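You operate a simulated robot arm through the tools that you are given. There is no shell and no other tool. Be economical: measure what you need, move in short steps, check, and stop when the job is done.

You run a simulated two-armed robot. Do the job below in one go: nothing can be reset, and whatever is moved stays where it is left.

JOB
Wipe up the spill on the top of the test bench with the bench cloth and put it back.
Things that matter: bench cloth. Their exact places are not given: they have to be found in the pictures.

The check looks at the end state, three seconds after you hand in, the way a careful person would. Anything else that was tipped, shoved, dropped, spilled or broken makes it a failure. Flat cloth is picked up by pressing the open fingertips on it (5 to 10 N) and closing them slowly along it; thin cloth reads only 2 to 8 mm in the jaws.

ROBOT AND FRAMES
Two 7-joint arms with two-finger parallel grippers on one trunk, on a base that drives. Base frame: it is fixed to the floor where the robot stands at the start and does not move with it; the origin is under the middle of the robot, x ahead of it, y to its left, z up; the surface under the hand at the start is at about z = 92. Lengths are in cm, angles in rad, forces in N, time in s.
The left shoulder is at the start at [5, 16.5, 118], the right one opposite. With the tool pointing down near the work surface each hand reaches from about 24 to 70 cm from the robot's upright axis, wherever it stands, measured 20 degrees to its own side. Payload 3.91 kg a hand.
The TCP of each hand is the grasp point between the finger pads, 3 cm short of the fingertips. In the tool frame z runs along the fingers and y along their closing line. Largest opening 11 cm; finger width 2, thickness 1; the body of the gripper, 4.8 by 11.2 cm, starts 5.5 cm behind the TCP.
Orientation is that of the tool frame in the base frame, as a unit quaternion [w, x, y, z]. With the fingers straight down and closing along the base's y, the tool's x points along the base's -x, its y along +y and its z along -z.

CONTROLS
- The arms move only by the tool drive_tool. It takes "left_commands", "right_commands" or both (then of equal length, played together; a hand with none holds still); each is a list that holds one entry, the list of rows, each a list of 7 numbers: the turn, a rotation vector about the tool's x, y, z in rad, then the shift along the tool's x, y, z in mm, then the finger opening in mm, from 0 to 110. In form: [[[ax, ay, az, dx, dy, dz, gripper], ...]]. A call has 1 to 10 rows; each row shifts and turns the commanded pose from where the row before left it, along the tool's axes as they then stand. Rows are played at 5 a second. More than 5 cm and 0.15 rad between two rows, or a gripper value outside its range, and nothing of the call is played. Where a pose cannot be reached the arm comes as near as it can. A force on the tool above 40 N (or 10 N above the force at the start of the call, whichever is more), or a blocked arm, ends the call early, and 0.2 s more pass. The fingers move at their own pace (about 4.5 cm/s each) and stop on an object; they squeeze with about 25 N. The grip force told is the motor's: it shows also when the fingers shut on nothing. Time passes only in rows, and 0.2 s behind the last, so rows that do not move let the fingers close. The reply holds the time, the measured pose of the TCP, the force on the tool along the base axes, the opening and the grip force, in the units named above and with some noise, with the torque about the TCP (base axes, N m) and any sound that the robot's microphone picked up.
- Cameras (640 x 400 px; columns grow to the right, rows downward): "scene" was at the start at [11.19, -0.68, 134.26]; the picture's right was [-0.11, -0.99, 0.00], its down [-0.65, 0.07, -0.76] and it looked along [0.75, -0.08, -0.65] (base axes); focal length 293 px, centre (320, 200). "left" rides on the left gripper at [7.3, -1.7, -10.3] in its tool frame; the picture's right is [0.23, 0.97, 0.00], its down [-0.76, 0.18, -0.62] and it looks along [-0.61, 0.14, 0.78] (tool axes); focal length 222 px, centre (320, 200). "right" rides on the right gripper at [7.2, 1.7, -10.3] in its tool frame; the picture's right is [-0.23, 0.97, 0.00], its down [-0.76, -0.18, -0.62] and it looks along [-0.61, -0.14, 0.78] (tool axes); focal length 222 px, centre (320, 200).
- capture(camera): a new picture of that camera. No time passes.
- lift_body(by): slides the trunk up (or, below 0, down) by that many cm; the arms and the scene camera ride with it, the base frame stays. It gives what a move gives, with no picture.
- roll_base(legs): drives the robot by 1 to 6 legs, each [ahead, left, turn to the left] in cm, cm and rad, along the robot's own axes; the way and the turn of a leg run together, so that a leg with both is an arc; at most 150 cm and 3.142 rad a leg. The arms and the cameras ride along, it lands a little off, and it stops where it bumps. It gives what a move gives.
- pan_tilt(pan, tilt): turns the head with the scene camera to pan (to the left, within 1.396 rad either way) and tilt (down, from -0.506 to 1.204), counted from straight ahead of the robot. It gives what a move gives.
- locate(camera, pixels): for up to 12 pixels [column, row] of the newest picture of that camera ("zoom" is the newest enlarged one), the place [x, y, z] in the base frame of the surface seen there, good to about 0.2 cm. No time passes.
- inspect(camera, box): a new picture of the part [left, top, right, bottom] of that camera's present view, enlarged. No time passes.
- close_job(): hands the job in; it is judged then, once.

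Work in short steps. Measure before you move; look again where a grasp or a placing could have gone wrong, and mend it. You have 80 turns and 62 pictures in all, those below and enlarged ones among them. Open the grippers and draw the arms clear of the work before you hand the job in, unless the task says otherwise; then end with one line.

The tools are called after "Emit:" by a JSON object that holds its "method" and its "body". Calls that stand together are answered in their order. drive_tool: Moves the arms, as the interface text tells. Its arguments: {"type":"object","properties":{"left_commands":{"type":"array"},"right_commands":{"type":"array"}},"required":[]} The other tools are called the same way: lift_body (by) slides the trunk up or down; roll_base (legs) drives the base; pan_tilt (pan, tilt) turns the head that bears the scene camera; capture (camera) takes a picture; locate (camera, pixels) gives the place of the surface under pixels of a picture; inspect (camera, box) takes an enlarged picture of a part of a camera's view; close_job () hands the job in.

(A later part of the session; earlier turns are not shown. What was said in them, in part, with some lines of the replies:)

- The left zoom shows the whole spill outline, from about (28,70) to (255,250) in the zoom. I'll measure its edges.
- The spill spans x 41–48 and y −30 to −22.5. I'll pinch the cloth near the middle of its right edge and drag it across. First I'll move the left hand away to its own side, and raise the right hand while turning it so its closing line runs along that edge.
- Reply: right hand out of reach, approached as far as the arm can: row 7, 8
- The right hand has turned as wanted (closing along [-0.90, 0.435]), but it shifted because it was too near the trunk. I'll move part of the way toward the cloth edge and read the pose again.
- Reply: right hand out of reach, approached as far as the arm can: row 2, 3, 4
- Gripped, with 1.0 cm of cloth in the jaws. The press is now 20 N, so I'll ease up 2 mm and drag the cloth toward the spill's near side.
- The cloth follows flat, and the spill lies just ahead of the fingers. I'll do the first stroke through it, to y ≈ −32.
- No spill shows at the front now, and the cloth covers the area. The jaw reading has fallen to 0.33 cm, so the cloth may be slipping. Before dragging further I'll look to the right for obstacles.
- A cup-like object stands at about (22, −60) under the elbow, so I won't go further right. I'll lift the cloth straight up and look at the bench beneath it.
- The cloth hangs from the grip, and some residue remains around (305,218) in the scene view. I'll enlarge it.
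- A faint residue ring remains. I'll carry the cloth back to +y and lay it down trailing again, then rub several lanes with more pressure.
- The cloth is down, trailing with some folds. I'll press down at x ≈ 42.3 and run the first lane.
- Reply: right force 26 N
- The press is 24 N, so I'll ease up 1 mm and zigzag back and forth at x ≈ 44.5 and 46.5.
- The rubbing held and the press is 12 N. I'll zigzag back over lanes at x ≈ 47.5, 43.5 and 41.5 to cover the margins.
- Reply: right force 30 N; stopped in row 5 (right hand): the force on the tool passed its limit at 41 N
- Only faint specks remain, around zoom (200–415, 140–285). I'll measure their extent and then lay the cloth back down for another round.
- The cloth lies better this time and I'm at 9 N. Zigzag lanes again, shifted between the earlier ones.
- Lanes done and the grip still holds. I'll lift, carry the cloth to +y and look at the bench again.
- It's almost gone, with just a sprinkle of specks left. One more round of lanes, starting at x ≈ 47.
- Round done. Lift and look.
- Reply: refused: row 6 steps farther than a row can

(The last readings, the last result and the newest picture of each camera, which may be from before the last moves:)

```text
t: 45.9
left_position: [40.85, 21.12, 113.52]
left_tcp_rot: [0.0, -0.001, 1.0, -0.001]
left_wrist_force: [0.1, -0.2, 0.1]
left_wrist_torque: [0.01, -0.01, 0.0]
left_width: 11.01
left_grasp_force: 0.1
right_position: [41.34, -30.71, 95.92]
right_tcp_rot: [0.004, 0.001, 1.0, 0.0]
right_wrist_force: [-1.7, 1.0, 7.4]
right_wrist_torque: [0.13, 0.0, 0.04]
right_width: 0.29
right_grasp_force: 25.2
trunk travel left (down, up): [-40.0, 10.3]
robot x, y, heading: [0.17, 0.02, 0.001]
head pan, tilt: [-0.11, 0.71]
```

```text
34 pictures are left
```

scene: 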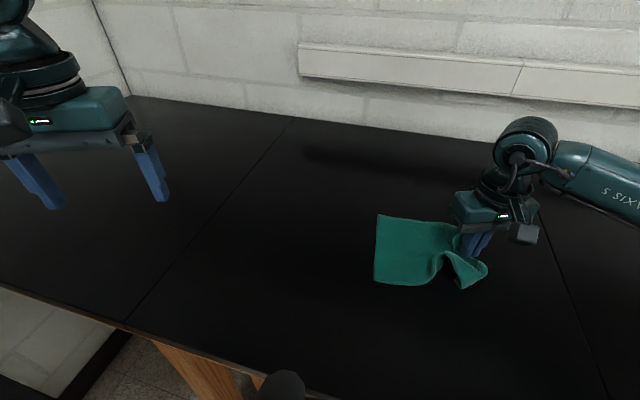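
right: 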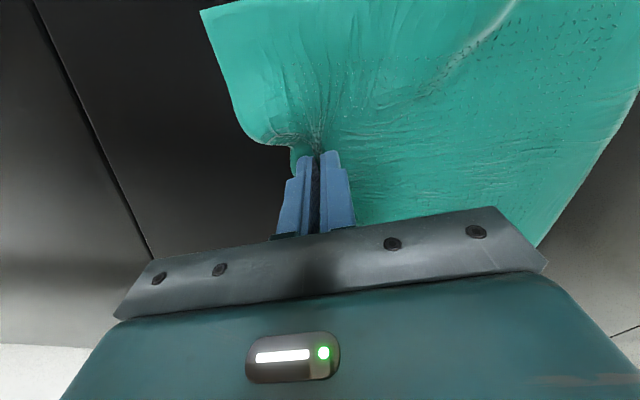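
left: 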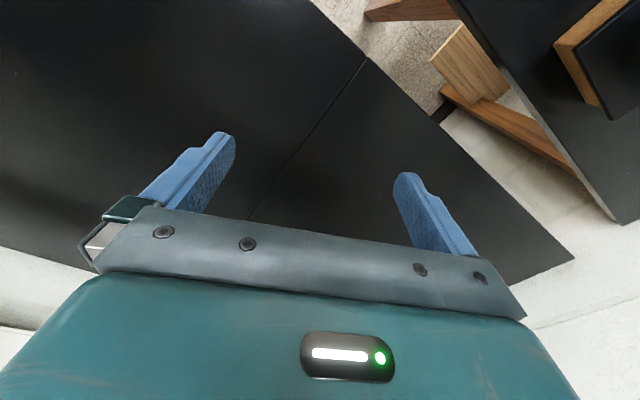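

The lift was refused because one row was too long, so nothing moved. I'll repeat it with shorter rows.

Emit:
{"method": "drive_tool", "body": {"right_commands": [[[0, 0, 0, 0, 10, -25, 0], [0, 0, 0, 0, 20, -30, 0], [0, 0, 0, 0, 20, -30, 0], [0, 0, 0, 0, 30, -30, 0], [0, 0, 0, 0, 30, -30, 0], [0, 0, 0, -10, 30, -30, 0], [0, 0, 0, -10, 30, -30, 0], [0, 0, 0, -10, 30, -30, 0], [0, 0, 0, -20, 40, 0, 0], [0, 0, 0, 0, 0, 0, 0]]]}}

Emit:
{"method": "capture", "body": {"camera": "scene"}}

Emit:
{"method": "inspect", "body": {"camera": "scene", "box": [380, 200, 500, 275]}}

```text
t: 48.1
left_position: [40.84, 21.15, 113.54]
left_tcp_rot: [0.0, -0.001, 1.0, 0.0]
left_wrist_force: [0.7, -0.5, -0.3]
left_wrist_torque: [-0.03, -0.02, 0.02]
left_width: 11.01
left_grasp_force: 0.1
right_position: [46.17, -6.47, 119.35]
right_tcp_rot: [0.004, 0.002, 1.0, 0.0]
right_wrist_force: [-0.2, -0.5, 0.3]
right_wrist_torque: [0.01, -0.02, -0.03]
right_width: 0.29
right_grasp_force: 24.9
trunk travel left (down, up): [-40.0, 10.3]
robot x, y, heading: [-0.18, 0.01, 0.001]
head pan, tilt: [-0.11, 0.71]
```

```text
33 pictures are left
```

scene: 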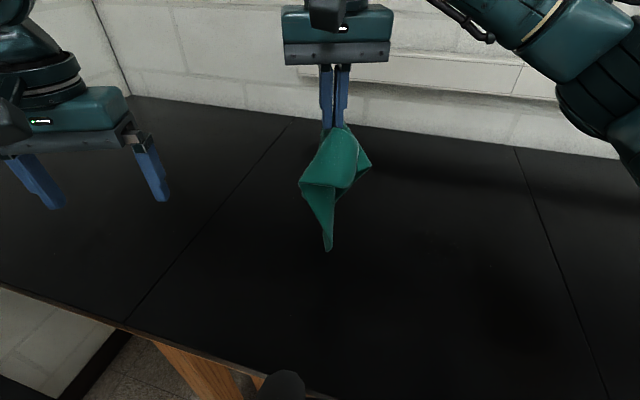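

```text
5.33 times, centred on (440, 238) of scene
```

zoom: 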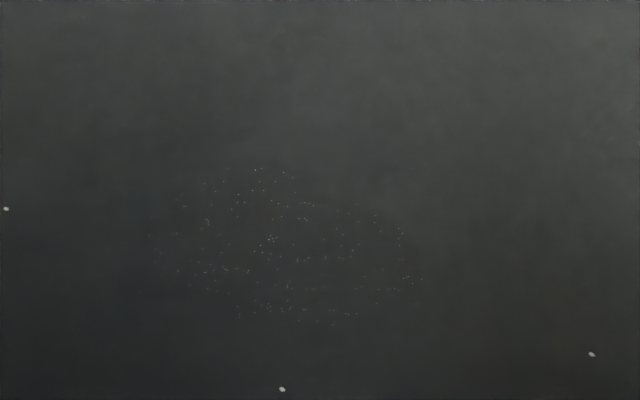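

The specks are fainter, but I have plenty of turns left. One more thorough round, this time with crosswise (x) strokes as well, then lift and look again.

Emit:
{"method": "drive_tool", "body": {"right_commands": [[[0, 0, 0, 0, 0, 25, 0], [0, 0, 0, 0, 0, 25, 0], [0, 0, 0, 0, -35, 20, 0], [0, 0, 0, 0, -35, 20, 0], [0, 0, 0, 0, -25, 25, 0], [0, 0, 0, 0, -20, 35, 0], [0, 0, 0, 0, -15, 40, 0], [0, 0, 0, 0, -10, 35, 0], [0, 0, 0, 0, 0, 12, 0], [0, 0, 0, 0, 0, 0, 0]]]}}

Emit:
{"method": "drive_tool", "body": {"right_commands": [[[0, 0, 0, -15, -25, 0, 0], [0, 0, 0, 40, 0, 0, 0], [0, 0, 0, 30, 0, 0, 0], [0, 0, 0, 0, -15, 0, 0], [0, 0, 0, -40, 0, 0, 0], [0, 0, 0, -30, 0, 0, 0], [0, 0, 0, 0, -15, 0, 0], [0, 0, 0, 40, 0, 0, 0], [0, 0, 0, 30, 0, 0, 0], [0, 0, 0, 0, 0, 0, 0]]]}}

Emit:
{"method": "drive_tool", "body": {"right_commands": [[[0, 0, 0, 0, -15, 0, 0], [0, 0, 0, -40, 0, 0, 0], [0, 0, 0, -30, 0, 0, 0], [0, 0, 0, 0, -15, 0, 0], [0, 0, 0, 40, 0, 0, 0], [0, 0, 0, 30, 0, 0, 0], [0, 0, 0, 0, -15, 0, 0], [0, 0, 0, -40, 0, 0, 0], [0, 0, 0, -30, 0, 0, 0], [0, 0, 0, 0, 0, 0, 0]]]}}

Emit:
{"method": "capture", "body": {"camera": "scene"}}

```text
t: 50.3
left_position: [40.65, 21.33, 113.61]
left_tcp_rot: [0.002, -0.001, 1.0, -0.002]
left_wrist_force: [1.0, 0.1, 0.1]
left_wrist_torque: [-0.02, -0.03, 0.02]
left_width: 11.0
left_grasp_force: 0.1
right_position: [46.23, -20.91, 96.03]
right_tcp_rot: [0.009, 0.001, 1.0, 0.002]
right_wrist_force: [4.6, -5.9, 36.5]
right_wrist_torque: [0.05, -0.37, -0.06]
right_width: 0.31
right_grasp_force: 24.9
trunk travel left (down, up): [-40.0, 10.3]
robot x, y, heading: [0.07, 0.04, -0.001]
head pan, tilt: [-0.11, 0.71]
```

```text
t: 52.5
left_position: [40.8, 21.3, 113.63]
left_tcp_rot: [0.0, 0.0, 1.0, -0.001]
left_wrist_force: [0.2, 0.2, 0.1]
left_wrist_torque: [0.06, 0.04, 0.03]
left_width: 11.02
left_grasp_force: 0.2
right_position: [40.67, -25.95, 95.96]
right_tcp_rot: [0.005, 0.002, 1.0, -0.001]
right_wrist_force: [8.3, -1.4, 23.3]
right_wrist_torque: [0.09, -0.37, -0.07]
right_width: 0.32
right_grasp_force: 25.1
trunk travel left (down, up): [-40.0, 10.3]
robot x, y, heading: [0.01, 0.18, -0.003]
head pan, tilt: [-0.11, 0.71]
```

```text
t: 54.7
left_position: [40.75, 21.27, 113.65]
left_tcp_rot: [0.001, -0.001, 1.0, -0.001]
left_wrist_force: [-0.3, -0.7, 0.4]
left_wrist_torque: [0.01, -0.03, -0.05]
left_width: 10.99
left_grasp_force: 0.1
right_position: [47.61, -30.58, 96.08]
right_tcp_rot: [0.003, 0.001, 1.0, -0.001]
right_wrist_force: [-7.0, 0.1, 20.7]
right_wrist_torque: [0.09, 0.04, 0.04]
right_width: 0.3
right_grasp_force: 25.2
trunk travel left (down, up): [-40.0, 10.3]
robot x, y, heading: [0.07, -0.16, -0.004]
head pan, tilt: [-0.11, 0.71]
```

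```text
31 pictures are left
```

scene: 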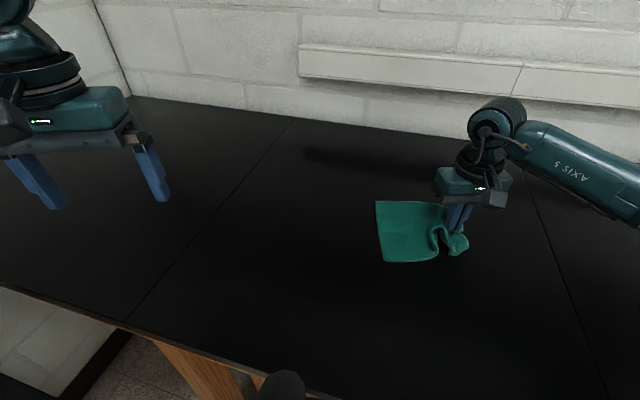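

The crosswise strokes ran at 20–36 N. Lift and look at the bench.

Emit:
{"method": "drive_tool", "body": {"right_commands": [[[0, 0, 0, 0, 10, -25, 0], [0, 0, 0, 0, 20, -30, 0], [0, 0, 0, 0, 20, -30, 0], [0, 0, 0, 0, 30, -30, 0], [0, 0, 0, 0, 30, -30, 0], [0, 0, 0, 0, 30, -30, 0], [0, 0, 0, 0, 30, -30, 0], [0, 0, 0, 0, 30, -30, 0], [0, 0, 0, -10, 40, 0, 0], [0, 0, 0, 0, 0, 0, 0]]]}}

Emit:
{"method": "inspect", "body": {"camera": "scene", "box": [380, 200, 500, 275]}}

```text
t: 56.9
left_position: [40.89, 21.27, 113.49]
left_tcp_rot: [0.0, -0.001, 1.0, 0.0]
left_wrist_force: [0.1, 0.4, -0.5]
left_wrist_torque: [0.02, 0.0, 0.03]
left_width: 11.02
left_grasp_force: 0.1
right_position: [48.6, -6.7, 119.45]
right_tcp_rot: [0.004, 0.001, 1.0, 0.0]
right_wrist_force: [-0.7, 0.7, 0.1]
right_wrist_torque: [-0.01, 0.02, 0.02]
right_width: 0.29
right_grasp_force: 24.5
trunk travel left (down, up): [-40.0, 10.3]
robot x, y, heading: [0.23, -0.02, -0.001]
head pan, tilt: [-0.11, 0.71]
```

```text
5.33 times, centred on (440, 238) of scene
```

zoom: 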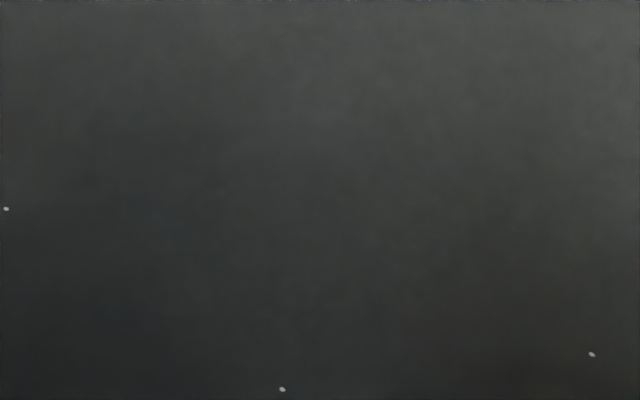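

The bench is clean; the three dots are fixed marks on the bench. Now I'll put the cloth back: left hand further out, and right hand with the hanging cloth toward (62, 16), beyond the original far edge.

Emit:
{"method": "drive_tool", "body": {"left_commands": [[[0, 0, 0, 10, 40, 0, 110], [0, 0, 0, 10, 40, 0, 110], [0, 0, 0, 10, 40, 0, 110], [0, 0, 0, 10, 30, 0, 110], [0, 0, 0, 0, 0, 0, 110], [0, 0, 0, 0, 0, 0, 110], [0, 0, 0, 0, 0, 0, 110]]], "right_commands": [[[0, 0, 0, 0, 0, 0, 0], [0, 0, 0, -27, 40, 0, 0], [0, 0, 0, -27, 40, 0, 0], [0, 0, 0, -27, 40, 0, 0], [0, 0, 0, -27, 40, 0, 0], [0, 0, 0, -26, 40, 0, 0], [0, 0, 0, 0, 20, 0, 0]]]}}

Emit:
{"method": "capture", "body": {"camera": "scene"}}

```text
t: 58.5
left_position: [36.95, 36.15, 113.48]
left_tcp_rot: [0.0, -0.001, 1.0, 0.0]
left_wrist_force: [0.1, 0.5, 0.2]
left_wrist_torque: [0.01, 0.03, 0.0]
left_width: 11.0
left_grasp_force: 0.2
right_position: [53.68, 8.06, 117.9]
right_tcp_rot: [0.002, 0.001, 1.0, 0.0]
right_wrist_force: [0.1, 0.0, -0.9]
right_wrist_torque: [0.02, 0.02, 0.01]
right_width: 0.29
right_grasp_force: 25.2
right hand out of reach, approached as far as the arm can: row 4, 5, 6, 7
trunk travel left (down, up): [-40.0, 10.3]
robot x, y, heading: [-0.0, 0.37, 0.003]
head pan, tilt: [-0.11, 0.71]
```

```text
29 pictures are left
```

scene: 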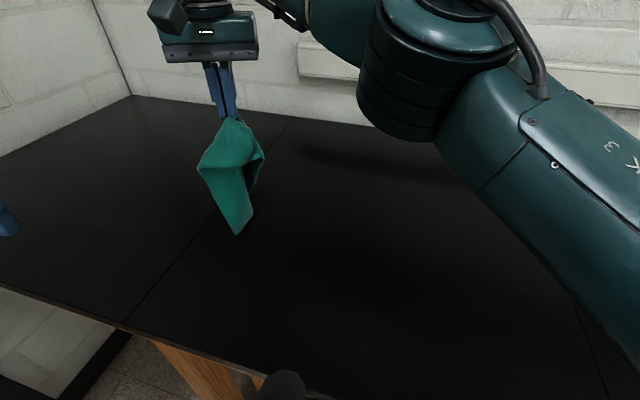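

The right arm's reach ends at (53.7, 8). Shifting the base left a little would help, so I'll check where the left wall is before moving.

Emit:
{"method": "locate", "body": {"camera": "scene", "pixels": [[130, 97], [60, 130], [5, 157], [20, 110], [240, 233]]}}

Emit:
{"method": "capture", "body": {"camera": "left"}}

Emit:
{"method": "pan_tilt", "body": {"pan": 0.9, "tilt": 0.6}}

Emit:
{"method": "capture", "body": {"camera": "scene"}}

```text
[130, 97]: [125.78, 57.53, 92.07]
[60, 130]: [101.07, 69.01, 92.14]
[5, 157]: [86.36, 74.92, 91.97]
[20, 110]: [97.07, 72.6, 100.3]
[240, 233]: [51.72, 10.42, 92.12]
```

```text
28 pictures are left
```

left: 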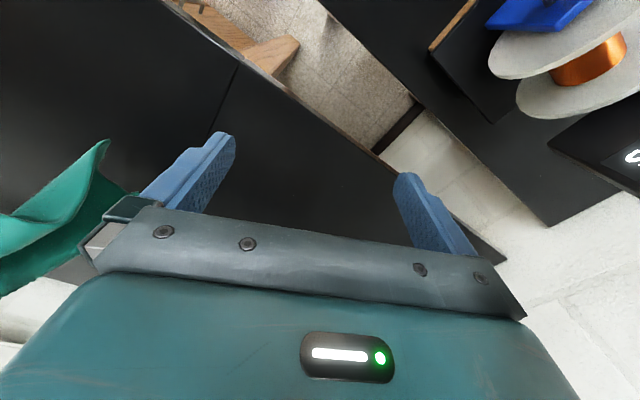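

```text
t: 59.8
left_position: [36.88, 36.11, 113.56]
left_tcp_rot: [0.0, 0.0, 1.0, -0.001]
left_wrist_force: [-0.2, 0.0, -0.3]
left_wrist_torque: [0.03, 0.0, 0.0]
left_width: 10.98
left_grasp_force: 0.0
right_position: [53.72, 8.04, 117.92]
right_tcp_rot: [0.003, 0.001, 1.0, 0.001]
right_wrist_force: [-0.3, 1.0, -0.5]
right_wrist_torque: [-0.01, -0.02, 0.03]
right_width: 0.3
right_grasp_force: 25.5
trunk travel left (down, up): [-40.0, 10.3]
robot x, y, heading: [0.11, 0.2, 0.006]
head pan, tilt: [0.901, 0.6]
```

```text
27 pictures are left
```

scene: 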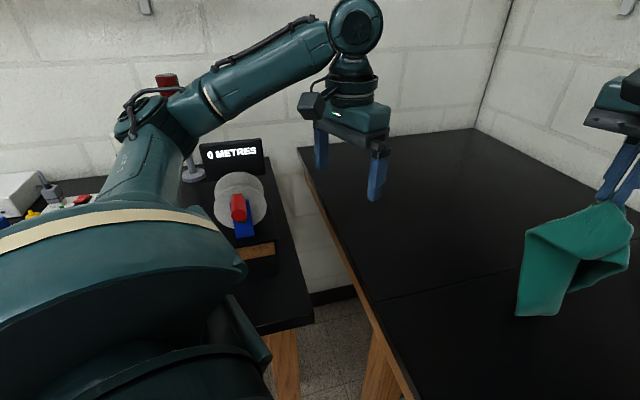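

There's another bench with gear on the left, close to the left elbow, so I won't drive the base. I'll lay the cloth from here down to the original pinch point (50.6, −6.3), and later use the left hand to tug the far edge straight.

Emit:
{"method": "drive_tool", "body": {"right_commands": [[[0, 0, 0, 0, 0, 25, 0], [0, 0, 0, 0, 0, 20, 0], [0, 0, 0, 6, -29, 20, 0], [0, 0, 0, 7, -34, 20, 0], [0, 0, 0, 6, -30, 25, 0], [0, 0, 0, 6, -25, 35, 0], [0, 0, 0, 4, -15, 40, 0], [0, 0, 0, 2, -10, 25, 0], [0, 0, 0, 0, 0, 0, 0]]]}}

Emit:
{"method": "pan_tilt", "body": {"pan": -0.05, "tilt": 0.71}}

Emit:
{"method": "capture", "body": {"camera": "scene"}}

```text
t: 61.8
left_position: [36.94, 36.17, 113.45]
left_tcp_rot: [0.0, 0.0, 1.0, -0.001]
left_wrist_force: [0.4, -0.1, 0.3]
left_wrist_torque: [0.02, 0.03, 0.03]
left_width: 10.99
left_grasp_force: 0.0
right_position: [50.35, -6.1, 96.68]
right_tcp_rot: [0.004, 0.001, 1.0, 0.0]
right_wrist_force: [0.0, -0.2, 1.8]
right_wrist_torque: [0.0, -0.03, 0.0]
right_width: 0.3
right_grasp_force: 24.7
trunk travel left (down, up): [-40.0, 10.3]
robot x, y, heading: [-0.26, -0.4, 0.006]
head pan, tilt: [0.901, 0.6]
```

```text
t: 63.0
left_position: [36.94, 36.18, 113.55]
left_tcp_rot: [0.0, 0.0, 1.0, -0.001]
left_wrist_force: [-0.1, -0.8, 0.1]
left_wrist_torque: [0.01, 0.0, -0.01]
left_width: 11.01
left_grasp_force: 0.0
right_position: [50.26, -6.07, 96.8]
right_tcp_rot: [0.003, 0.001, 1.0, 0.001]
right_wrist_force: [0.0, 0.0, 0.3]
right_wrist_torque: [-0.01, -0.04, 0.0]
right_width: 0.3
right_grasp_force: 24.6
trunk travel left (down, up): [-40.0, 10.3]
robot x, y, heading: [0.0, 0.27, 0.002]
head pan, tilt: [-0.051, 0.71]
```

```text
26 pictures are left
```

scene: 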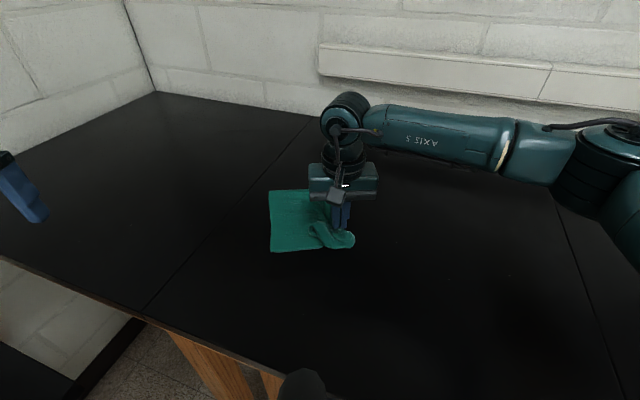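

The left part lies flat and the right part is bunched under the hand. I'll zoom in and measure.

Emit:
{"method": "inspect", "body": {"camera": "scene", "box": [240, 170, 400, 270]}}

Emit:
{"method": "locate", "body": {"camera": "scene", "pixels": [[270, 191], [272, 251], [307, 190], [310, 248], [353, 242], [345, 228], [325, 240]]}}

Emit:
{"method": "capture", "body": {"camera": "right"}}

```text
4.00 times, centred on (320, 220) of scene
```

zoom: 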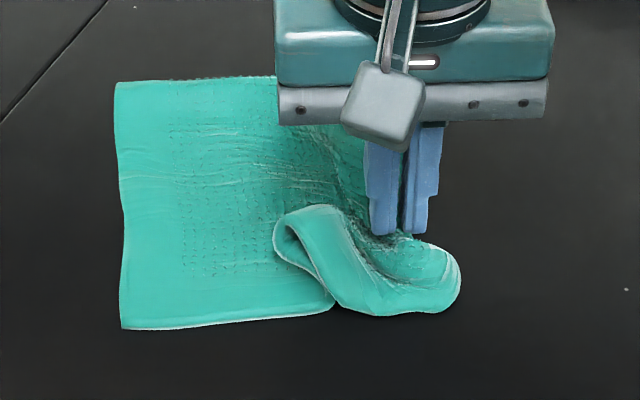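

```text
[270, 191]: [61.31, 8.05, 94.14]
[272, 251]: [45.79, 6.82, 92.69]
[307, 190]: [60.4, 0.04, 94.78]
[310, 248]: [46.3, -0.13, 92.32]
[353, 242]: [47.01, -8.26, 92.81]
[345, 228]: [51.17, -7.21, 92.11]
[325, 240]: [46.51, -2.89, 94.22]
```

```text
24 pictures are left
```

right: 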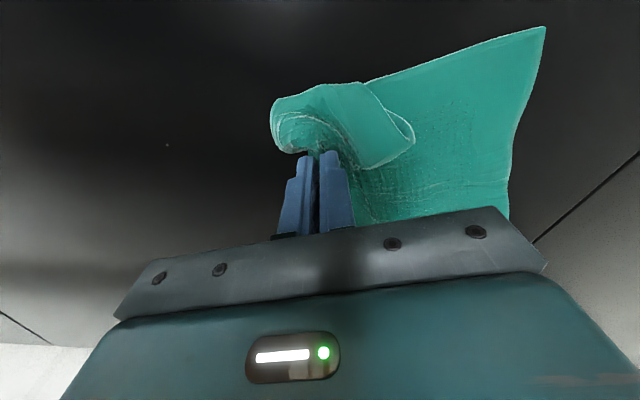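

The layout is close but rotated and partly curled. I'll lower slightly, release, back off up and to the right, and look at what remains to straighten.

Emit:
{"method": "drive_tool", "body": {"right_commands": [[[0, 0, 0, 0, 0, 8, 0], [0, 0, 0, 0, 0, 0, 15], [0, 0, 0, 0, 0, 0, 30], [0, 0, 0, 0, 0, 0, 30], [0, 0, 0, 0, 0, -20, 30], [0, 0, 0, 0, 0, -40, 30], [0, 0, 0, 0, 0, -40, 30], [0, 0, 0, 20, -40, 0, 50], [0, 0, 0, 20, -40, 0, 50], [0, 0, 0, 20, -40, 0, 50]]]}}

Emit:
{"method": "inspect", "body": {"camera": "scene", "box": [220, 160, 412, 280]}}

```text
t: 65.2
left_position: [36.92, 36.12, 113.51]
left_tcp_rot: [0.0, -0.001, 1.0, 0.0]
left_wrist_force: [-0.6, -0.5, 0.7]
left_wrist_torque: [-0.03, 0.01, 0.0]
left_width: 11.04
left_grasp_force: 0.0
right_position: [44.66, -18.02, 105.74]
right_tcp_rot: [0.002, 0.001, 1.0, -0.001]
right_wrist_force: [-0.8, 0.1, 0.5]
right_wrist_torque: [0.0, 0.03, 0.02]
right_width: 5.03
right_grasp_force: 0.0
trunk travel left (down, up): [-40.0, 10.3]
robot x, y, heading: [0.34, -0.07, 0.001]
head pan, tilt: [-0.051, 0.71]
```

```text
3.33 times, centred on (316, 220) of scene
```

zoom: 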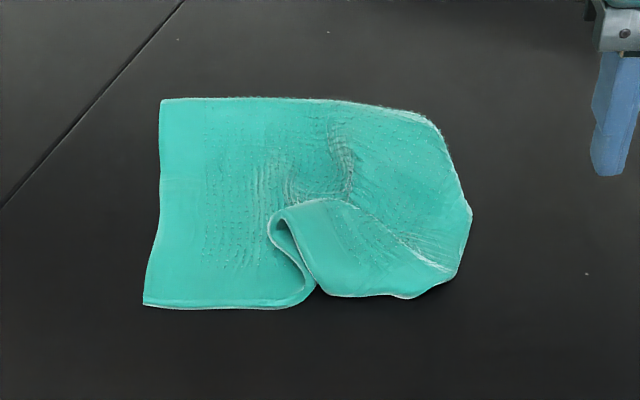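

Released. The cloth now spans zoom (145–472, 98–308), with the near-right flap folded. I'll measure the outline and heights.

Emit:
{"method": "locate", "body": {"camera": "zoom", "pixels": [[163, 102], [148, 303], [300, 300], [285, 215], [400, 295], [455, 272], [468, 210], [432, 122], [330, 102], [250, 180], [340, 160], [340, 250]]}}

Emit:
{"method": "drive_tool", "body": {"left_commands": [[[0, 0, 0, -30, -30, 0, 110], [0, 0, 0, -30, -30, 0, 110], [0, 0, 0, -30, -30, 0, 110], [0, 0, 0, -30, -30, 0, 90], [0, 0, 0, 0, 0, 0, 60]]]}}

Emit:
{"method": "capture", "body": {"camera": "left"}}

```text
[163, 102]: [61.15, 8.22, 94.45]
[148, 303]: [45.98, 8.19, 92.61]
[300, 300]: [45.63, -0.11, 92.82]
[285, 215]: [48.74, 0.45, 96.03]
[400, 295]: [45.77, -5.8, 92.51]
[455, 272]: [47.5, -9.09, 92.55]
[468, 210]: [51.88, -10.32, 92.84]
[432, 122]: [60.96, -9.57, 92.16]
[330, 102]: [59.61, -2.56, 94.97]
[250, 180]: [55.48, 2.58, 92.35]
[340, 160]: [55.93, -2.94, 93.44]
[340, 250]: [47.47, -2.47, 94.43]
```

```text
t: 66.4
left_position: [48.8, 24.46, 113.46]
left_tcp_rot: [0.0, -0.001, 1.0, -0.001]
left_wrist_force: [0.1, 0.3, 0.0]
left_wrist_torque: [-0.01, 0.0, -0.03]
left_width: 6.01
left_grasp_force: 0.1
right_position: [44.56, -17.92, 105.74]
right_tcp_rot: [0.002, 0.001, 1.0, 0.0]
right_wrist_force: [0.1, 0.8, 0.2]
right_wrist_torque: [0.01, -0.05, 0.02]
right_width: 5.02
right_grasp_force: 0.1
trunk travel left (down, up): [-40.0, 10.3]
robot x, y, heading: [0.06, 0.22, 0.001]
head pan, tilt: [-0.051, 0.71]
```

```text
22 pictures are left
```

left: 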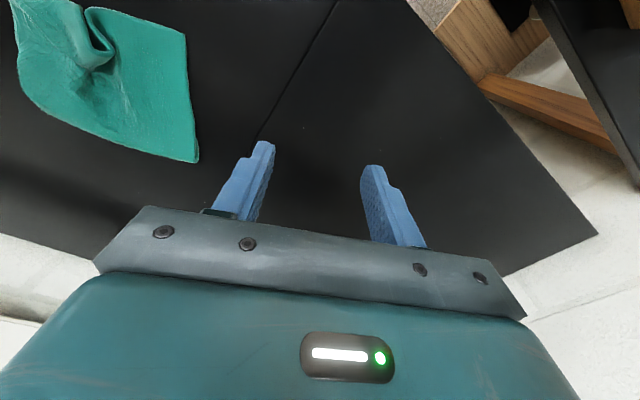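

The near edge has an S‑pleat. My plan is for the left hand to take the near‑left corner at about (46, 8) and the right hand the near‑right corner. I'd lift the cloth like a curtain and re‑lay it flat in the original place. First, the left hand goes above (48, 5).

Emit:
{"method": "drive_tool", "body": {"left_commands": [[[0, 0, 0, 2, -40, 0, 40], [0, 0, 0, 2, -40, 0, 40], [0, 0, 0, 2, -40, 10, 40], [0, 0, 0, 2, -40, 20, 40], [0, 0, 0, 0, -34, 30, 40], [0, 0, 0, 0, 0, 45, 40], [0, 0, 0, 0, 0, 40, 40], [0, 0, 0, 0, 0, 0, 40]]]}}

Emit:
{"method": "capture", "body": {"camera": "left"}}

Emit:
{"method": "capture", "body": {"camera": "scene"}}

```text
t: 68.2
left_position: [48.11, 4.85, 98.9]
left_tcp_rot: [0.0, -0.001, 1.0, -0.001]
left_wrist_force: [-0.1, 0.2, 0.4]
left_wrist_torque: [-0.04, -0.02, 0.0]
left_width: 3.98
left_grasp_force: 0.0
right_position: [44.65, -18.06, 105.84]
right_tcp_rot: [0.002, 0.0, 1.0, 0.001]
right_wrist_force: [0.1, 0.6, -0.4]
right_wrist_torque: [0.01, 0.0, 0.03]
right_width: 4.99
right_grasp_force: 0.0
trunk travel left (down, up): [-40.0, 10.3]
robot x, y, heading: [0.23, -0.17, 0.003]
head pan, tilt: [-0.051, 0.71]
```

```text
21 pictures are left
```

left: 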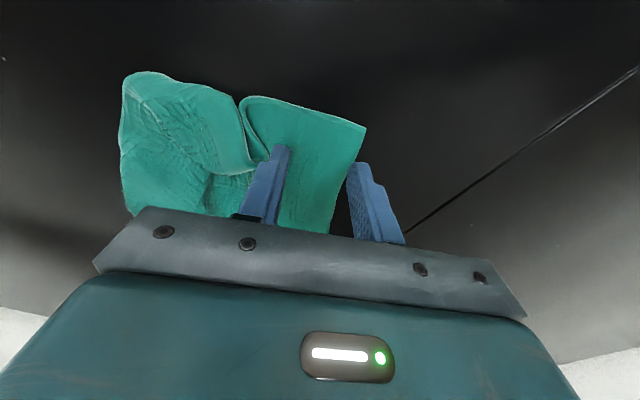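

```text
20 pictures are left
```

scene: 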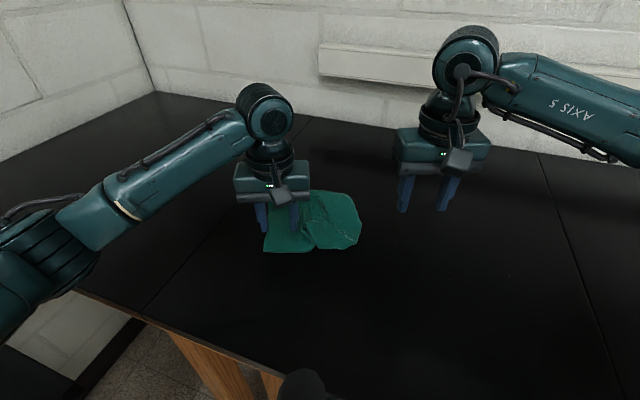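

Left is at (48.1, 4.85, 98.9). I'll shift 0.8 cm inward so both fingers land on the cloth, then descend gently.

Emit:
{"method": "drive_tool", "body": {"left_commands": [[[0, 0, 0, 0, -8, 10, 40], [0, 0, 0, 0, 0, 12, 40], [0, 0, 0, 0, 0, 6, 40], [0, 0, 0, 0, 0, 4, 40], [0, 0, 0, 0, 0, 2, 40], [0, 0, 0, 0, 0, 0, 40]]]}}

```text
t: 69.6
left_position: [48.26, 3.94, 95.56]
left_tcp_rot: [-0.001, -0.001, 1.0, -0.001]
left_wrist_force: [-0.3, 0.4, 2.5]
left_wrist_torque: [-0.07, 0.02, 0.03]
left_width: 4.03
left_grasp_force: 0.0
right_position: [44.65, -18.06, 105.87]
right_tcp_rot: [0.003, 0.001, 1.0, 0.0]
right_wrist_force: [0.5, -0.3, 0.2]
right_wrist_torque: [0.0, 0.0, -0.02]
right_width: 5.0
right_grasp_force: 0.1
trunk travel left (down, up): [-40.0, 10.3]
robot x, y, heading: [0.13, -0.05, -0.001]
head pan, tilt: [-0.051, 0.71]
```

Contact reads 2.5 N. I'll press 2 mm more and close slowly.

Emit:
{"method": "drive_tool", "body": {"left_commands": [[[0, 0, 0, 0, 0, 2, 40], [0, 0, 0, 0, 0, 0, 34], [0, 0, 0, 0, 0, 0, 28], [0, 0, 0, 0, 0, 0, 22], [0, 0, 0, 0, 0, 0, 16], [0, 0, 0, 0, 0, 0, 10], [0, 0, 0, 0, 0, 0, 4], [0, 0, 0, 0, 0, 0, 0], [0, 0, 0, 0, 0, 0, 0]]]}}

Emit:
{"method": "drive_tool", "body": {"left_commands": [[[0, 0, 0, 0, 10, -2, 0], [0, 0, 0, 0, 20, 0, 0], [0, 0, 0, 0, 20, 0, 0], [0, 0, 0, 0, 10, 0, 0], [0, 0, 0, 0, 0, 0, 0]]]}}

Emit:
{"method": "capture", "body": {"camera": "scene"}}

Emit:
{"method": "capture", "body": {"camera": "right"}}

```text
t: 71.6
left_position: [48.06, 4.05, 95.31]
left_tcp_rot: [0.0, -0.001, 1.0, -0.001]
left_wrist_force: [0.6, 0.6, 7.6]
left_wrist_torque: [0.05, -0.05, 0.01]
left_width: 0.48
left_grasp_force: 25.2
right_position: [44.59, -17.99, 105.77]
right_tcp_rot: [0.003, 0.001, 1.0, 0.0]
right_wrist_force: [-0.8, -0.3, 0.6]
right_wrist_torque: [-0.01, 0.02, 0.01]
right_width: 4.99
right_grasp_force: 0.1
trunk travel left (down, up): [-40.0, 10.3]
robot x, y, heading: [-0.16, 0.17, 0.0]
head pan, tilt: [-0.051, 0.71]
```

```text
t: 72.8
left_position: [47.98, 9.87, 95.58]
left_tcp_rot: [0.0, -0.001, 1.0, 0.0]
left_wrist_force: [-0.2, -0.5, -0.2]
left_wrist_torque: [-0.01, -0.02, 0.01]
left_width: 0.47
left_grasp_force: 25.0
right_position: [44.53, -18.03, 105.73]
right_tcp_rot: [0.003, 0.001, 1.0, 0.0]
right_wrist_force: [0.2, -0.3, -0.7]
right_wrist_torque: [0.01, -0.02, -0.01]
right_width: 5.0
right_grasp_force: 0.0
trunk travel left (down, up): [-40.0, 10.3]
robot x, y, heading: [-0.12, 0.25, 0.001]
head pan, tilt: [-0.051, 0.71]
```

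```text
19 pictures are left
```

scene: 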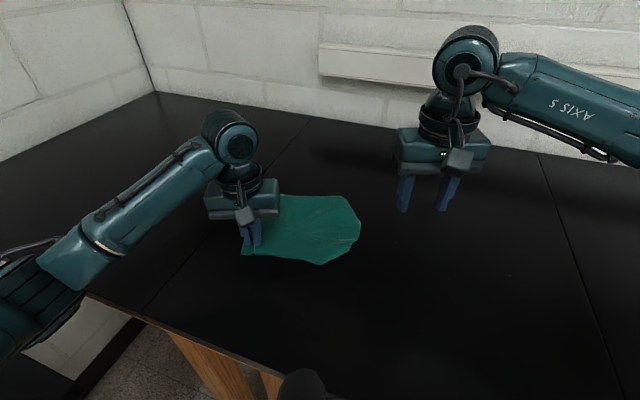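

```text
18 pictures are left
```

right: 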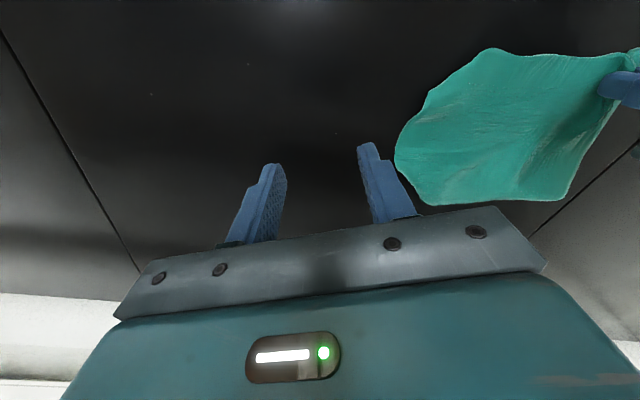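

Excellent: the pull opened the pleat and the near edge now runs out flat. I'll zoom in to measure the outline.

Emit:
{"method": "inspect", "body": {"camera": "scene", "box": [220, 170, 396, 280]}}

Emit:
{"method": "locate", "body": {"camera": "scene", "pixels": [[244, 253], [320, 264], [356, 241], [360, 220], [345, 197], [285, 195], [300, 230], [335, 225]]}}

```text
3.64 times, centred on (308, 225) of scene
```

zoom: 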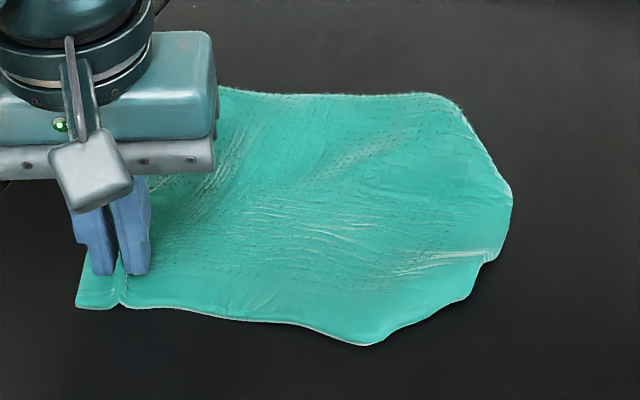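

```text
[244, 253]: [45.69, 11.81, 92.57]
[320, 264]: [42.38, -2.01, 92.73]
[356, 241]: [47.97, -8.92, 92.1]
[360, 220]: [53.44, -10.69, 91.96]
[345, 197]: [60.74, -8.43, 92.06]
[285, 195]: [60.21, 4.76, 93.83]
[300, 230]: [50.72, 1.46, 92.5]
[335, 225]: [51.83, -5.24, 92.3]
```

The near‑right corner is at about (42.4, −2), and the cloth there is single‑layer. The right hand goes above (46.3, −3) with 4 cm opening, then down to near contact.

Emit:
{"method": "drive_tool", "body": {"right_commands": [[[0, 0, 0, -6, 45, 0, 40], [0, 0, 0, -6, 45, 0, 40], [0, 0, 0, -6, 35, 20, 40], [0, 0, 0, 0, 25, 30, 40], [0, 0, 0, 0, 0, 25, 40], [0, 0, 0, 0, 0, 18, 40], [0, 0, 0, 0, 0, 6, 40], [0, 0, 0, 0, 0, 3, 40], [0, 0, 0, 0, 0, 0, 40]]]}}

Emit:
{"method": "capture", "body": {"camera": "scene"}}

```text
t: 74.8
left_position: [48.05, 9.91, 95.42]
left_tcp_rot: [0.0, -0.001, 1.0, -0.001]
left_wrist_force: [0.5, 0.1, 0.4]
left_wrist_torque: [0.01, -0.01, 0.01]
left_width: 0.47
left_grasp_force: 24.8
right_position: [46.28, -3.4, 95.9]
right_tcp_rot: [0.003, 0.001, 1.0, 0.0]
right_wrist_force: [-0.3, 0.4, 0.8]
right_wrist_torque: [0.0, 0.0, -0.02]
right_width: 4.0
right_grasp_force: 0.0
trunk travel left (down, up): [-40.0, 10.3]
robot x, y, heading: [-0.04, -0.33, 0.006]
head pan, tilt: [-0.051, 0.71]
```

```text
16 pictures are left
```

scene: 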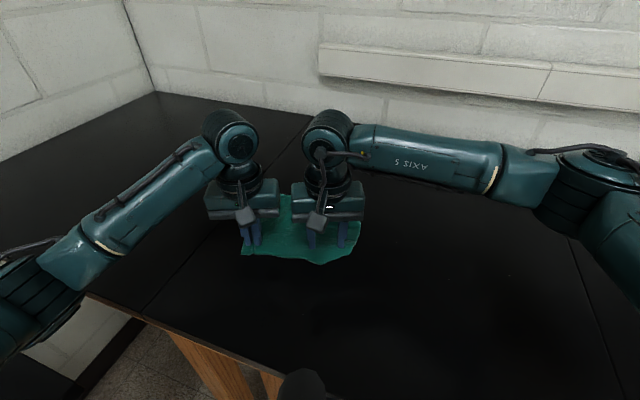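

Both fingers are over cloth and almost touching. I'll press 6 mm in small steps and close slowly.

Emit:
{"method": "drive_tool", "body": {"right_commands": [[[0, 0, 0, 0, 0, 4, 40], [0, 0, 0, 0, 0, 2, 40], [0, 0, 0, 0, 0, 0, 34], [0, 0, 0, 0, 0, 0, 28], [0, 0, 0, 0, 0, 0, 22], [0, 0, 0, 0, 0, 0, 16], [0, 0, 0, 0, 0, 0, 10], [0, 0, 0, 0, 0, 0, 4], [0, 0, 0, 0, 0, 0, 0], [0, 0, 0, 0, 0, 0, 0]]]}}

Emit:
{"method": "capture", "body": {"camera": "scene"}}

```text
t: 77.0
left_position: [47.82, 9.88, 95.67]
left_tcp_rot: [0.0, -0.001, 1.0, 0.0]
left_wrist_force: [-0.3, -1.0, -0.5]
left_wrist_torque: [0.0, -0.01, 0.01]
left_width: 0.46
left_grasp_force: 24.5
right_position: [46.26, -3.45, 95.44]
right_tcp_rot: [0.005, 0.001, 1.0, 0.001]
right_wrist_force: [-0.1, -2.6, 25.1]
right_wrist_torque: [-0.14, 0.16, 0.05]
right_width: 0.0
right_grasp_force: 24.8
trunk travel left (down, up): [-40.0, 10.3]
robot x, y, heading: [0.12, 0.32, 0.002]
head pan, tilt: [-0.051, 0.71]
```

```text
15 pictures are left
```

scene: 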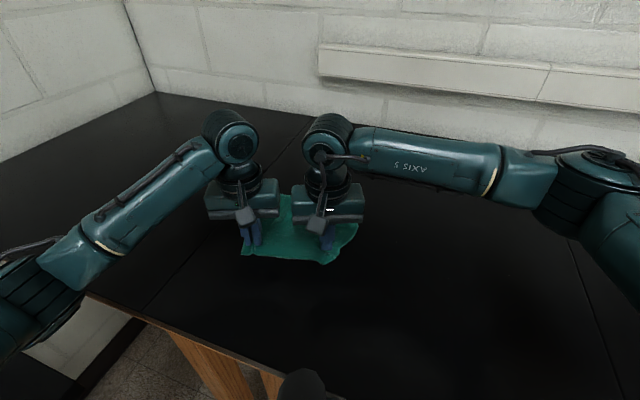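

The jaws shut on nothing (0.0 cm), and the press had reached 25 N. I'll raise, open, and look closer before retrying.

Emit:
{"method": "drive_tool", "body": {"right_commands": [[[0, 0, 0, 0, 0, -10, 0], [0, 0, 0, 0, 0, -15, 0], [0, 0, 0, 0, 0, -10, 50], [0, 0, 0, 0, 0, 0, 50], [0, 0, 0, 0, 0, 0, 50]]]}}

Emit:
{"method": "inspect", "body": {"camera": "scene", "box": [220, 170, 396, 280]}}

```text
t: 78.2
left_position: [47.98, 10.05, 95.5]
left_tcp_rot: [0.0, -0.001, 1.0, -0.001]
left_wrist_force: [0.1, 0.5, 0.6]
left_wrist_torque: [-0.01, 0.0, 0.02]
left_width: 0.47
left_grasp_force: 25.6
right_position: [46.59, -3.39, 98.73]
right_tcp_rot: [0.003, 0.001, 1.0, 0.0]
right_wrist_force: [0.3, 0.3, -0.6]
right_wrist_torque: [0.0, -0.01, 0.0]
right_width: 4.99
right_grasp_force: 0.1
trunk travel left (down, up): [-40.0, 10.3]
robot x, y, heading: [0.12, 0.02, -0.001]
head pan, tilt: [-0.051, 0.71]
```

```text
3.64 times, centred on (308, 225) of scene
```

zoom: 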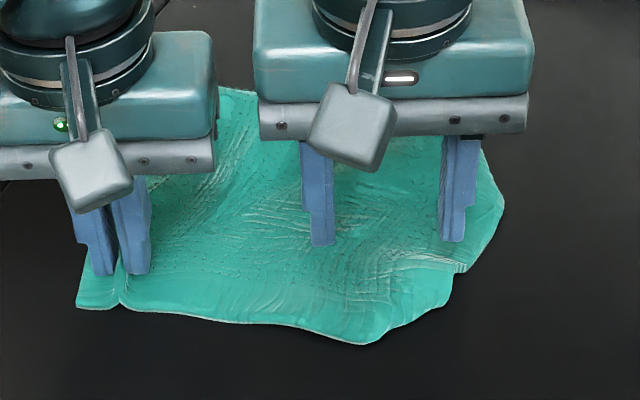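

The fingers span good cloth. I'll retry with a lighter press, in fine steps toward 5–8 N.

Emit:
{"method": "drive_tool", "body": {"right_commands": [[[0, 0, 0, 0, 0, 18, 50], [0, 0, 0, 0, 0, 8, 50], [0, 0, 0, 0, 0, 3, 50], [0, 0, 0, 0, 0, 2, 50], [0, 0, 0, 0, 0, 1, 50], [0, 0, 0, 0, 0, 0, 50]]]}}

```text
t: 79.6
left_position: [48.01, 9.91, 95.57]
left_tcp_rot: [0.0, -0.001, 1.0, 0.0]
left_wrist_force: [-0.5, 0.2, 1.1]
left_wrist_torque: [0.02, -0.05, 0.02]
left_width: 0.47
left_grasp_force: 24.6
right_position: [46.38, -3.36, 95.56]
right_tcp_rot: [0.003, 0.0, 1.0, 0.0]
right_wrist_force: [0.1, 0.1, 1.3]
right_wrist_torque: [-0.01, 0.01, 0.01]
right_width: 4.99
right_grasp_force: 0.0
trunk travel left (down, up): [-40.0, 10.3]
robot x, y, heading: [0.15, -0.26, -0.0]
head pan, tilt: [-0.051, 0.71]
```

It reads 1.3 N at z 95.56. One and a half mm more, then close slowly.

Emit:
{"method": "drive_tool", "body": {"right_commands": [[[0, 0, 0, 0, 0, 1.5, 50], [0, 0, 0, 0, 0, 0, 46], [0, 0, 0, 0, 0, 0, 40], [0, 0, 0, 0, 0, 0, 34], [0, 0, 0, 0, 0, 0, 28], [0, 0, 0, 0, 0, 0, 22]]]}}

Emit:
{"method": "drive_tool", "body": {"right_commands": [[[0, 0, 0, 0, 0, 0, 18], [0, 0, 0, 0, 0, 0, 14], [0, 0, 0, 0, 0, 0, 10], [0, 0, 0, 0, 0, 0, 6], [0, 0, 0, 0, 0, 0, 2], [0, 0, 0, 0, 0, 0, 0], [0, 0, 0, 0, 0, 0, 0]]]}}

```text
t: 81.0
left_position: [47.98, 9.87, 95.6]
left_tcp_rot: [0.001, 0.0, 1.0, 0.0]
left_wrist_force: [-0.3, -1.8, 1.2]
left_wrist_torque: [-0.04, 0.0, -0.01]
left_width: 0.46
left_grasp_force: 24.8
right_position: [46.08, -3.24, 95.42]
right_tcp_rot: [0.004, 0.001, 1.0, 0.001]
right_wrist_force: [0.7, 2.6, 6.3]
right_wrist_torque: [0.07, 0.03, -0.04]
right_width: 2.26
right_grasp_force: 0.9
trunk travel left (down, up): [-40.0, 10.3]
robot x, y, heading: [-0.08, -0.04, -0.003]
head pan, tilt: [-0.051, 0.71]
```

```text
t: 82.6
left_position: [47.97, 9.73, 95.52]
left_tcp_rot: [0.0, -0.001, 1.0, -0.003]
left_wrist_force: [-4.2, -18.5, -0.1]
left_wrist_torque: [-0.58, 0.12, -0.05]
left_width: 0.51
left_grasp_force: 25.2
right_position: [46.23, -3.2, 95.49]
right_tcp_rot: [0.004, 0.0, 1.0, 0.003]
right_wrist_force: [2.8, 20.7, 10.7]
right_wrist_torque: [0.66, -0.1, -0.18]
right_width: 0.68
right_grasp_force: 25.2
trunk travel left (down, up): [-40.0, 10.3]
robot x, y, heading: [-0.2, 0.13, -0.0]
head pan, tilt: [-0.051, 0.71]
```

Both hands hold the cloth, and it's taut between them (about 19 N). I'll slacken it by a few mm, align the hands to the original edge direction, and lift together like a curtain.

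Emit:
{"method": "drive_tool", "body": {"left_commands": [[[0, 0, 0, 0, -5, 0, 0], [0, 0, 0, -6, -2, -20, 0], [0, 0, 0, -6, -2, -30, 0], [0, 0, 0, -6, 0, -30, 0], [0, 0, 0, 0, 0, -30, 0], [0, 0, 0, 0, 0, -30, 0], [0, 0, 0, 0, 0, -30, 0], [0, 0, 0, 0, 0, -20, 0], [0, 0, 0, 0, 0, 0, 0]]], "right_commands": [[[0, 0, 0, 0, 2, 0, 0], [0, 0, 0, 5, 0, -20, 0], [0, 0, 0, 5, 0, -30, 0], [0, 0, 0, 4, 0, -30, 0], [0, 0, 0, 0, 0, -30, 0], [0, 0, 0, 0, 0, -30, 0], [0, 0, 0, 0, 0, -30, 0], [0, 0, 0, 0, 0, -20, 0], [0, 0, 0, 0, 0, 0, 0]]]}}

Emit:
{"method": "capture", "body": {"camera": "scene"}}

```text
t: 84.6
left_position: [50.0, 8.89, 114.62]
left_tcp_rot: [0.0, 0.001, 1.0, -0.002]
left_wrist_force: [-11.4, -21.0, -1.4]
left_wrist_torque: [-0.67, 0.33, -0.06]
left_width: 0.52
left_grasp_force: 24.9
right_position: [44.97, -3.05, 114.47]
right_tcp_rot: [0.004, 0.001, 1.0, 0.004]
right_wrist_force: [11.7, 21.2, 0.3]
right_wrist_torque: [0.7, -0.36, -0.21]
right_width: 0.5
right_grasp_force: 24.9
trunk travel left (down, up): [-40.0, 10.3]
robot x, y, heading: [0.04, 0.0, 0.003]
head pan, tilt: [-0.051, 0.71]
```

```text
13 pictures are left
```

scene: 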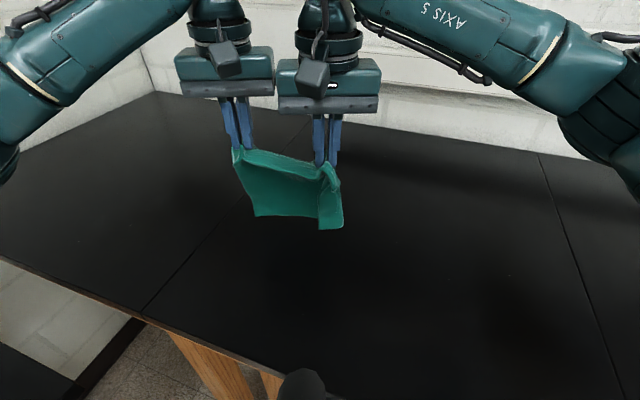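

A clean curtain. I'll move both hands forward along [0.92, −0.39] by 14 cm, then look.

Emit:
{"method": "drive_tool", "body": {"left_commands": [[[0, 0, 0, -32, -16, 0, 0], [0, 0, 0, -32, -14, 0, 0], [0, 0, 0, -32, -14, 0, 0], [0, 0, 0, -32, -14, 0, 0], [0, 0, 0, 0, 0, 0, 0]]], "right_commands": [[[0, 0, 0, -33, -13, 0, 0], [0, 0, 0, -32, -14, 0, 0], [0, 0, 0, -32, -14, 0, 0], [0, 0, 0, -32, -14, 0, 0], [0, 0, 0, 0, 0, 0, 0]]]}}

Emit:
{"method": "capture", "body": {"camera": "scene"}}

```text
t: 85.8
left_position: [60.73, 3.85, 114.77]
left_tcp_rot: [-0.001, 0.004, 1.0, -0.002]
left_wrist_force: [-7.3, -18.2, 0.1]
left_wrist_torque: [-0.53, 0.23, -0.06]
left_width: 0.51
left_grasp_force: 24.9
left hand out of reach, approached as far as the arm can: row 4
right_position: [57.37, -8.51, 114.43]
right_tcp_rot: [0.005, -0.001, 1.0, 0.001]
right_wrist_force: [5.2, 17.1, 0.5]
right_wrist_torque: [0.57, -0.21, -0.15]
right_width: 0.48
right_grasp_force: 25.4
trunk travel left (down, up): [-40.0, 10.3]
robot x, y, heading: [0.03, -0.05, -0.001]
head pan, tilt: [-0.051, 0.71]
```

```text
12 pictures are left
```

scene: 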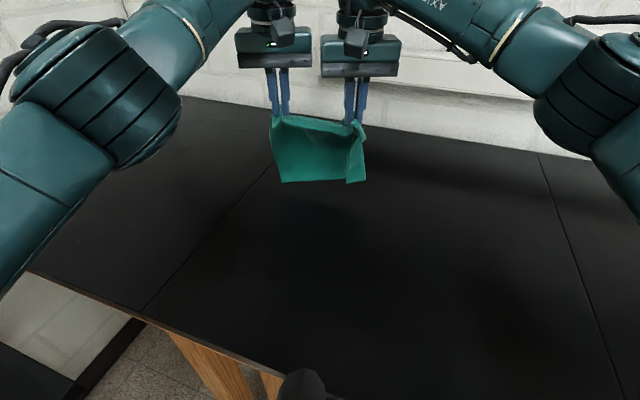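

The left hand reached (60.7, 3.9) and the right (57.4, −8.5). Now I'll lay the cloth: lower both while drawing them back to the original near‑edge pinch places (49.8, 8.8) and (44.8, −3.0).

Emit:
{"method": "drive_tool", "body": {"left_commands": [[[0, 0, 0, 0, 0, 25, 0], [0, 0, 0, 12, 5, 25, 0], [0, 0, 0, 28, 13, 20, 0], [0, 0, 0, 24, 11, 20, 0], [0, 0, 0, 20, 9, 25, 0], [0, 0, 0, 14, 6, 30, 0], [0, 0, 0, 6, 3, 25, 0], [0, 0, 0, 5, 2, 13, 0], [0, 0, 0, 0, 0, 0, 0]]], "right_commands": [[[0, 0, 0, 0, 0, 25, 0], [0, 0, 0, 14, 6, 25, 0], [0, 0, 0, 32, 14, 20, 0], [0, 0, 0, 28, 12, 20, 0], [0, 0, 0, 23, 10, 25, 0], [0, 0, 0, 16, 7, 30, 0], [0, 0, 0, 7, 3, 25, 0], [0, 0, 0, 6, 3, 13, 0], [0, 0, 0, 0, 0, 0, 0]]]}}

Emit:
{"method": "capture", "body": {"camera": "scene"}}

```text
t: 87.8
left_position: [49.64, 9.02, 96.38]
left_tcp_rot: [-0.001, 0.002, 1.0, -0.002]
left_wrist_force: [-10.0, -20.1, -1.4]
left_wrist_torque: [-0.61, 0.28, -0.03]
left_width: 0.52
left_grasp_force: 25.7
right_position: [45.3, -2.85, 95.94]
right_tcp_rot: [0.004, 0.001, 1.0, 0.002]
right_wrist_force: [8.9, 20.2, 1.1]
right_wrist_torque: [0.65, -0.3, -0.19]
right_width: 0.51
right_grasp_force: 24.8
trunk travel left (down, up): [-40.0, 10.3]
robot x, y, heading: [-0.03, 0.28, 0.005]
head pan, tilt: [-0.051, 0.71]
```

```text
11 pictures are left
```

scene: 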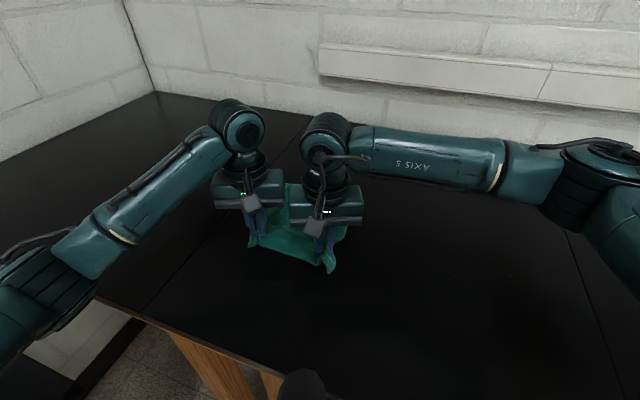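

It's laid. I'll lower 4 mm, release both gently, lift, and spread the hands apart.

Emit:
{"method": "drive_tool", "body": {"left_commands": [[[0, 0, 0, 0, 0, 5, 0], [0, 0, 0, 0, 0, 0, 15], [0, 0, 0, 0, 0, 0, 30], [0, 0, 0, 0, 0, 0, 30], [0, 0, 0, 0, 0, -30, 30], [0, 0, 0, 0, 0, -40, 30], [0, 0, 0, 0, 0, -40, 30], [0, 0, 0, 10, 40, 0, 30], [0, 0, 0, 10, 40, 0, 30], [0, 0, 0, 10, 40, 0, 30]]], "right_commands": [[[0, 0, 0, 0, 0, 3, 0], [0, 0, 0, 0, 0, 0, 15], [0, 0, 0, 0, 0, 0, 30], [0, 0, 0, 0, 0, 0, 30], [0, 0, 0, 0, 0, -30, 30], [0, 0, 0, 0, 0, -40, 30], [0, 0, 0, 0, 0, -40, 30], [0, 0, 0, 0, -40, 0, 30], [0, 0, 0, 0, -40, 0, 30], [0, 0, 0, 0, -40, 0, 30]]]}}

Emit:
{"method": "inspect", "body": {"camera": "scene", "box": [220, 170, 396, 280]}}

```text
t: 90.0
left_position: [46.45, 21.15, 106.63]
left_tcp_rot: [0.0, -0.001, 1.0, 0.0]
left_wrist_force: [-0.3, -0.4, 0.7]
left_wrist_torque: [-0.02, -0.01, 0.02]
left_width: 2.99
left_grasp_force: 0.1
right_position: [44.96, -15.02, 107.06]
right_tcp_rot: [0.004, 0.0, 1.0, 0.0]
right_wrist_force: [0.2, -0.1, 0.5]
right_wrist_torque: [-0.05, -0.01, 0.03]
right_width: 3.0
right_grasp_force: 0.1
trunk travel left (down, up): [-40.0, 10.3]
robot x, y, heading: [0.13, 0.21, -0.0]
head pan, tilt: [-0.051, 0.71]
```

```text
3.64 times, centred on (308, 225) of scene
```

zoom: 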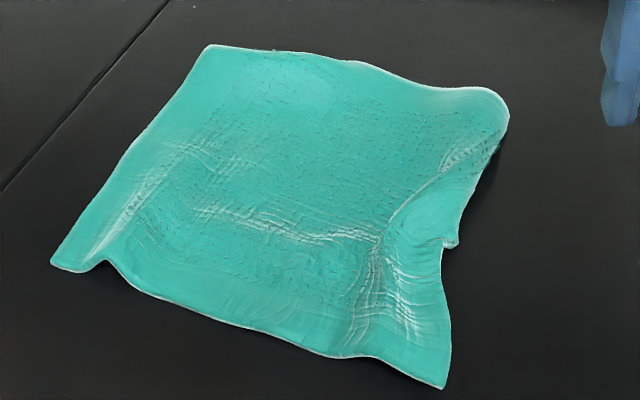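

Very good: it's nearly flat and in almost the original orientation. I'll measure the corners against the originals.

Emit:
{"method": "locate", "body": {"camera": "zoom", "pixels": [[210, 48], [500, 98], [440, 385], [55, 263], [280, 200], [450, 150], [452, 242], [500, 120]]}}

```text
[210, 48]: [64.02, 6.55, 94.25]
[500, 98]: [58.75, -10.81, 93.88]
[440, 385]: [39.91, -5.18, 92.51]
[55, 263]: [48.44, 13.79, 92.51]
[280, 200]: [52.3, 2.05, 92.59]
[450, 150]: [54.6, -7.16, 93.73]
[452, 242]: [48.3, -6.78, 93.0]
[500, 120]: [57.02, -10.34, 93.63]
```

Corners are within 1–1.5 cm on the near side and about 4 cm on the far side, and the centre is within about 2.5 cm of the original. That's good enough. I'll draw both hands back toward their starting sides, open them, and check the whole bench one last time.

Emit:
{"method": "drive_tool", "body": {"left_commands": [[[0, 0, 0, 10, 20, -20, 110], [0, 0, 0, 10, 20, -20, 110], [0, 0, 0, 10, 20, -20, 110], [0, 0, 0, 10, 20, 0, 110], [0, 0, 0, 0, 0, 0, 110], [0, 0, 0, 0, 0, 0, 110]]], "right_commands": [[[0, 0, 0, 25, -25, 0, 110], [0, 0, 0, 25, -25, 0, 110], [0, 0, 0, 25, -25, 0, 110], [0, 0, 0, 25, -25, 0, 110], [0, 0, 0, 20, -20, 0, 110], [0, 0, 0, 0, 0, 0, 110]]]}}

Emit:
{"method": "capture", "body": {"camera": "scene"}}

Emit:
{"method": "inspect", "body": {"camera": "scene", "box": [380, 180, 540, 280]}}

```text
t: 91.4
left_position: [42.67, 29.09, 112.87]
left_tcp_rot: [0.0, -0.001, 1.0, 0.0]
left_wrist_force: [0.2, -0.6, 0.6]
left_wrist_torque: [-0.02, 0.05, 0.01]
left_width: 11.03
left_grasp_force: 0.0
right_position: [33.0, -27.13, 106.95]
right_tcp_rot: [0.003, 0.0, 1.0, 0.0]
right_wrist_force: [0.2, 0.7, 0.3]
right_wrist_torque: [-0.02, 0.03, 0.02]
right_width: 11.02
right_grasp_force: 0.1
trunk travel left (down, up): [-40.0, 10.3]
robot x, y, heading: [-0.07, 0.11, -0.001]
head pan, tilt: [-0.051, 0.71]
```

```text
9 pictures are left
```

scene: 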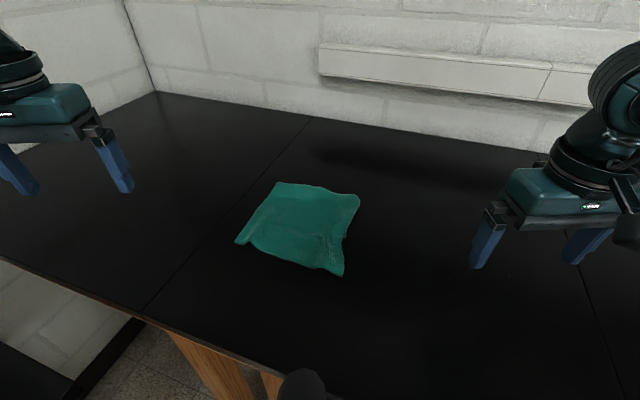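

```text
4.00 times, centred on (460, 230) of scene
```

zoom: 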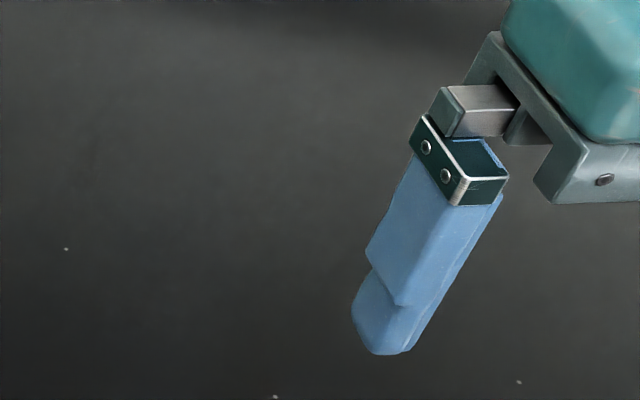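

The bench is clean, the cloth is back in its place, and both hands are open and clear. Handing in.

Emit:
{"method": "close_job", "body": {}}

```text
The job is handed in.
```

I wiped the spill off the bench top with the cloth and laid the cloth back, nearly flat, with its centre about 2.5 cm from its original place and its far edge slightly folded under.
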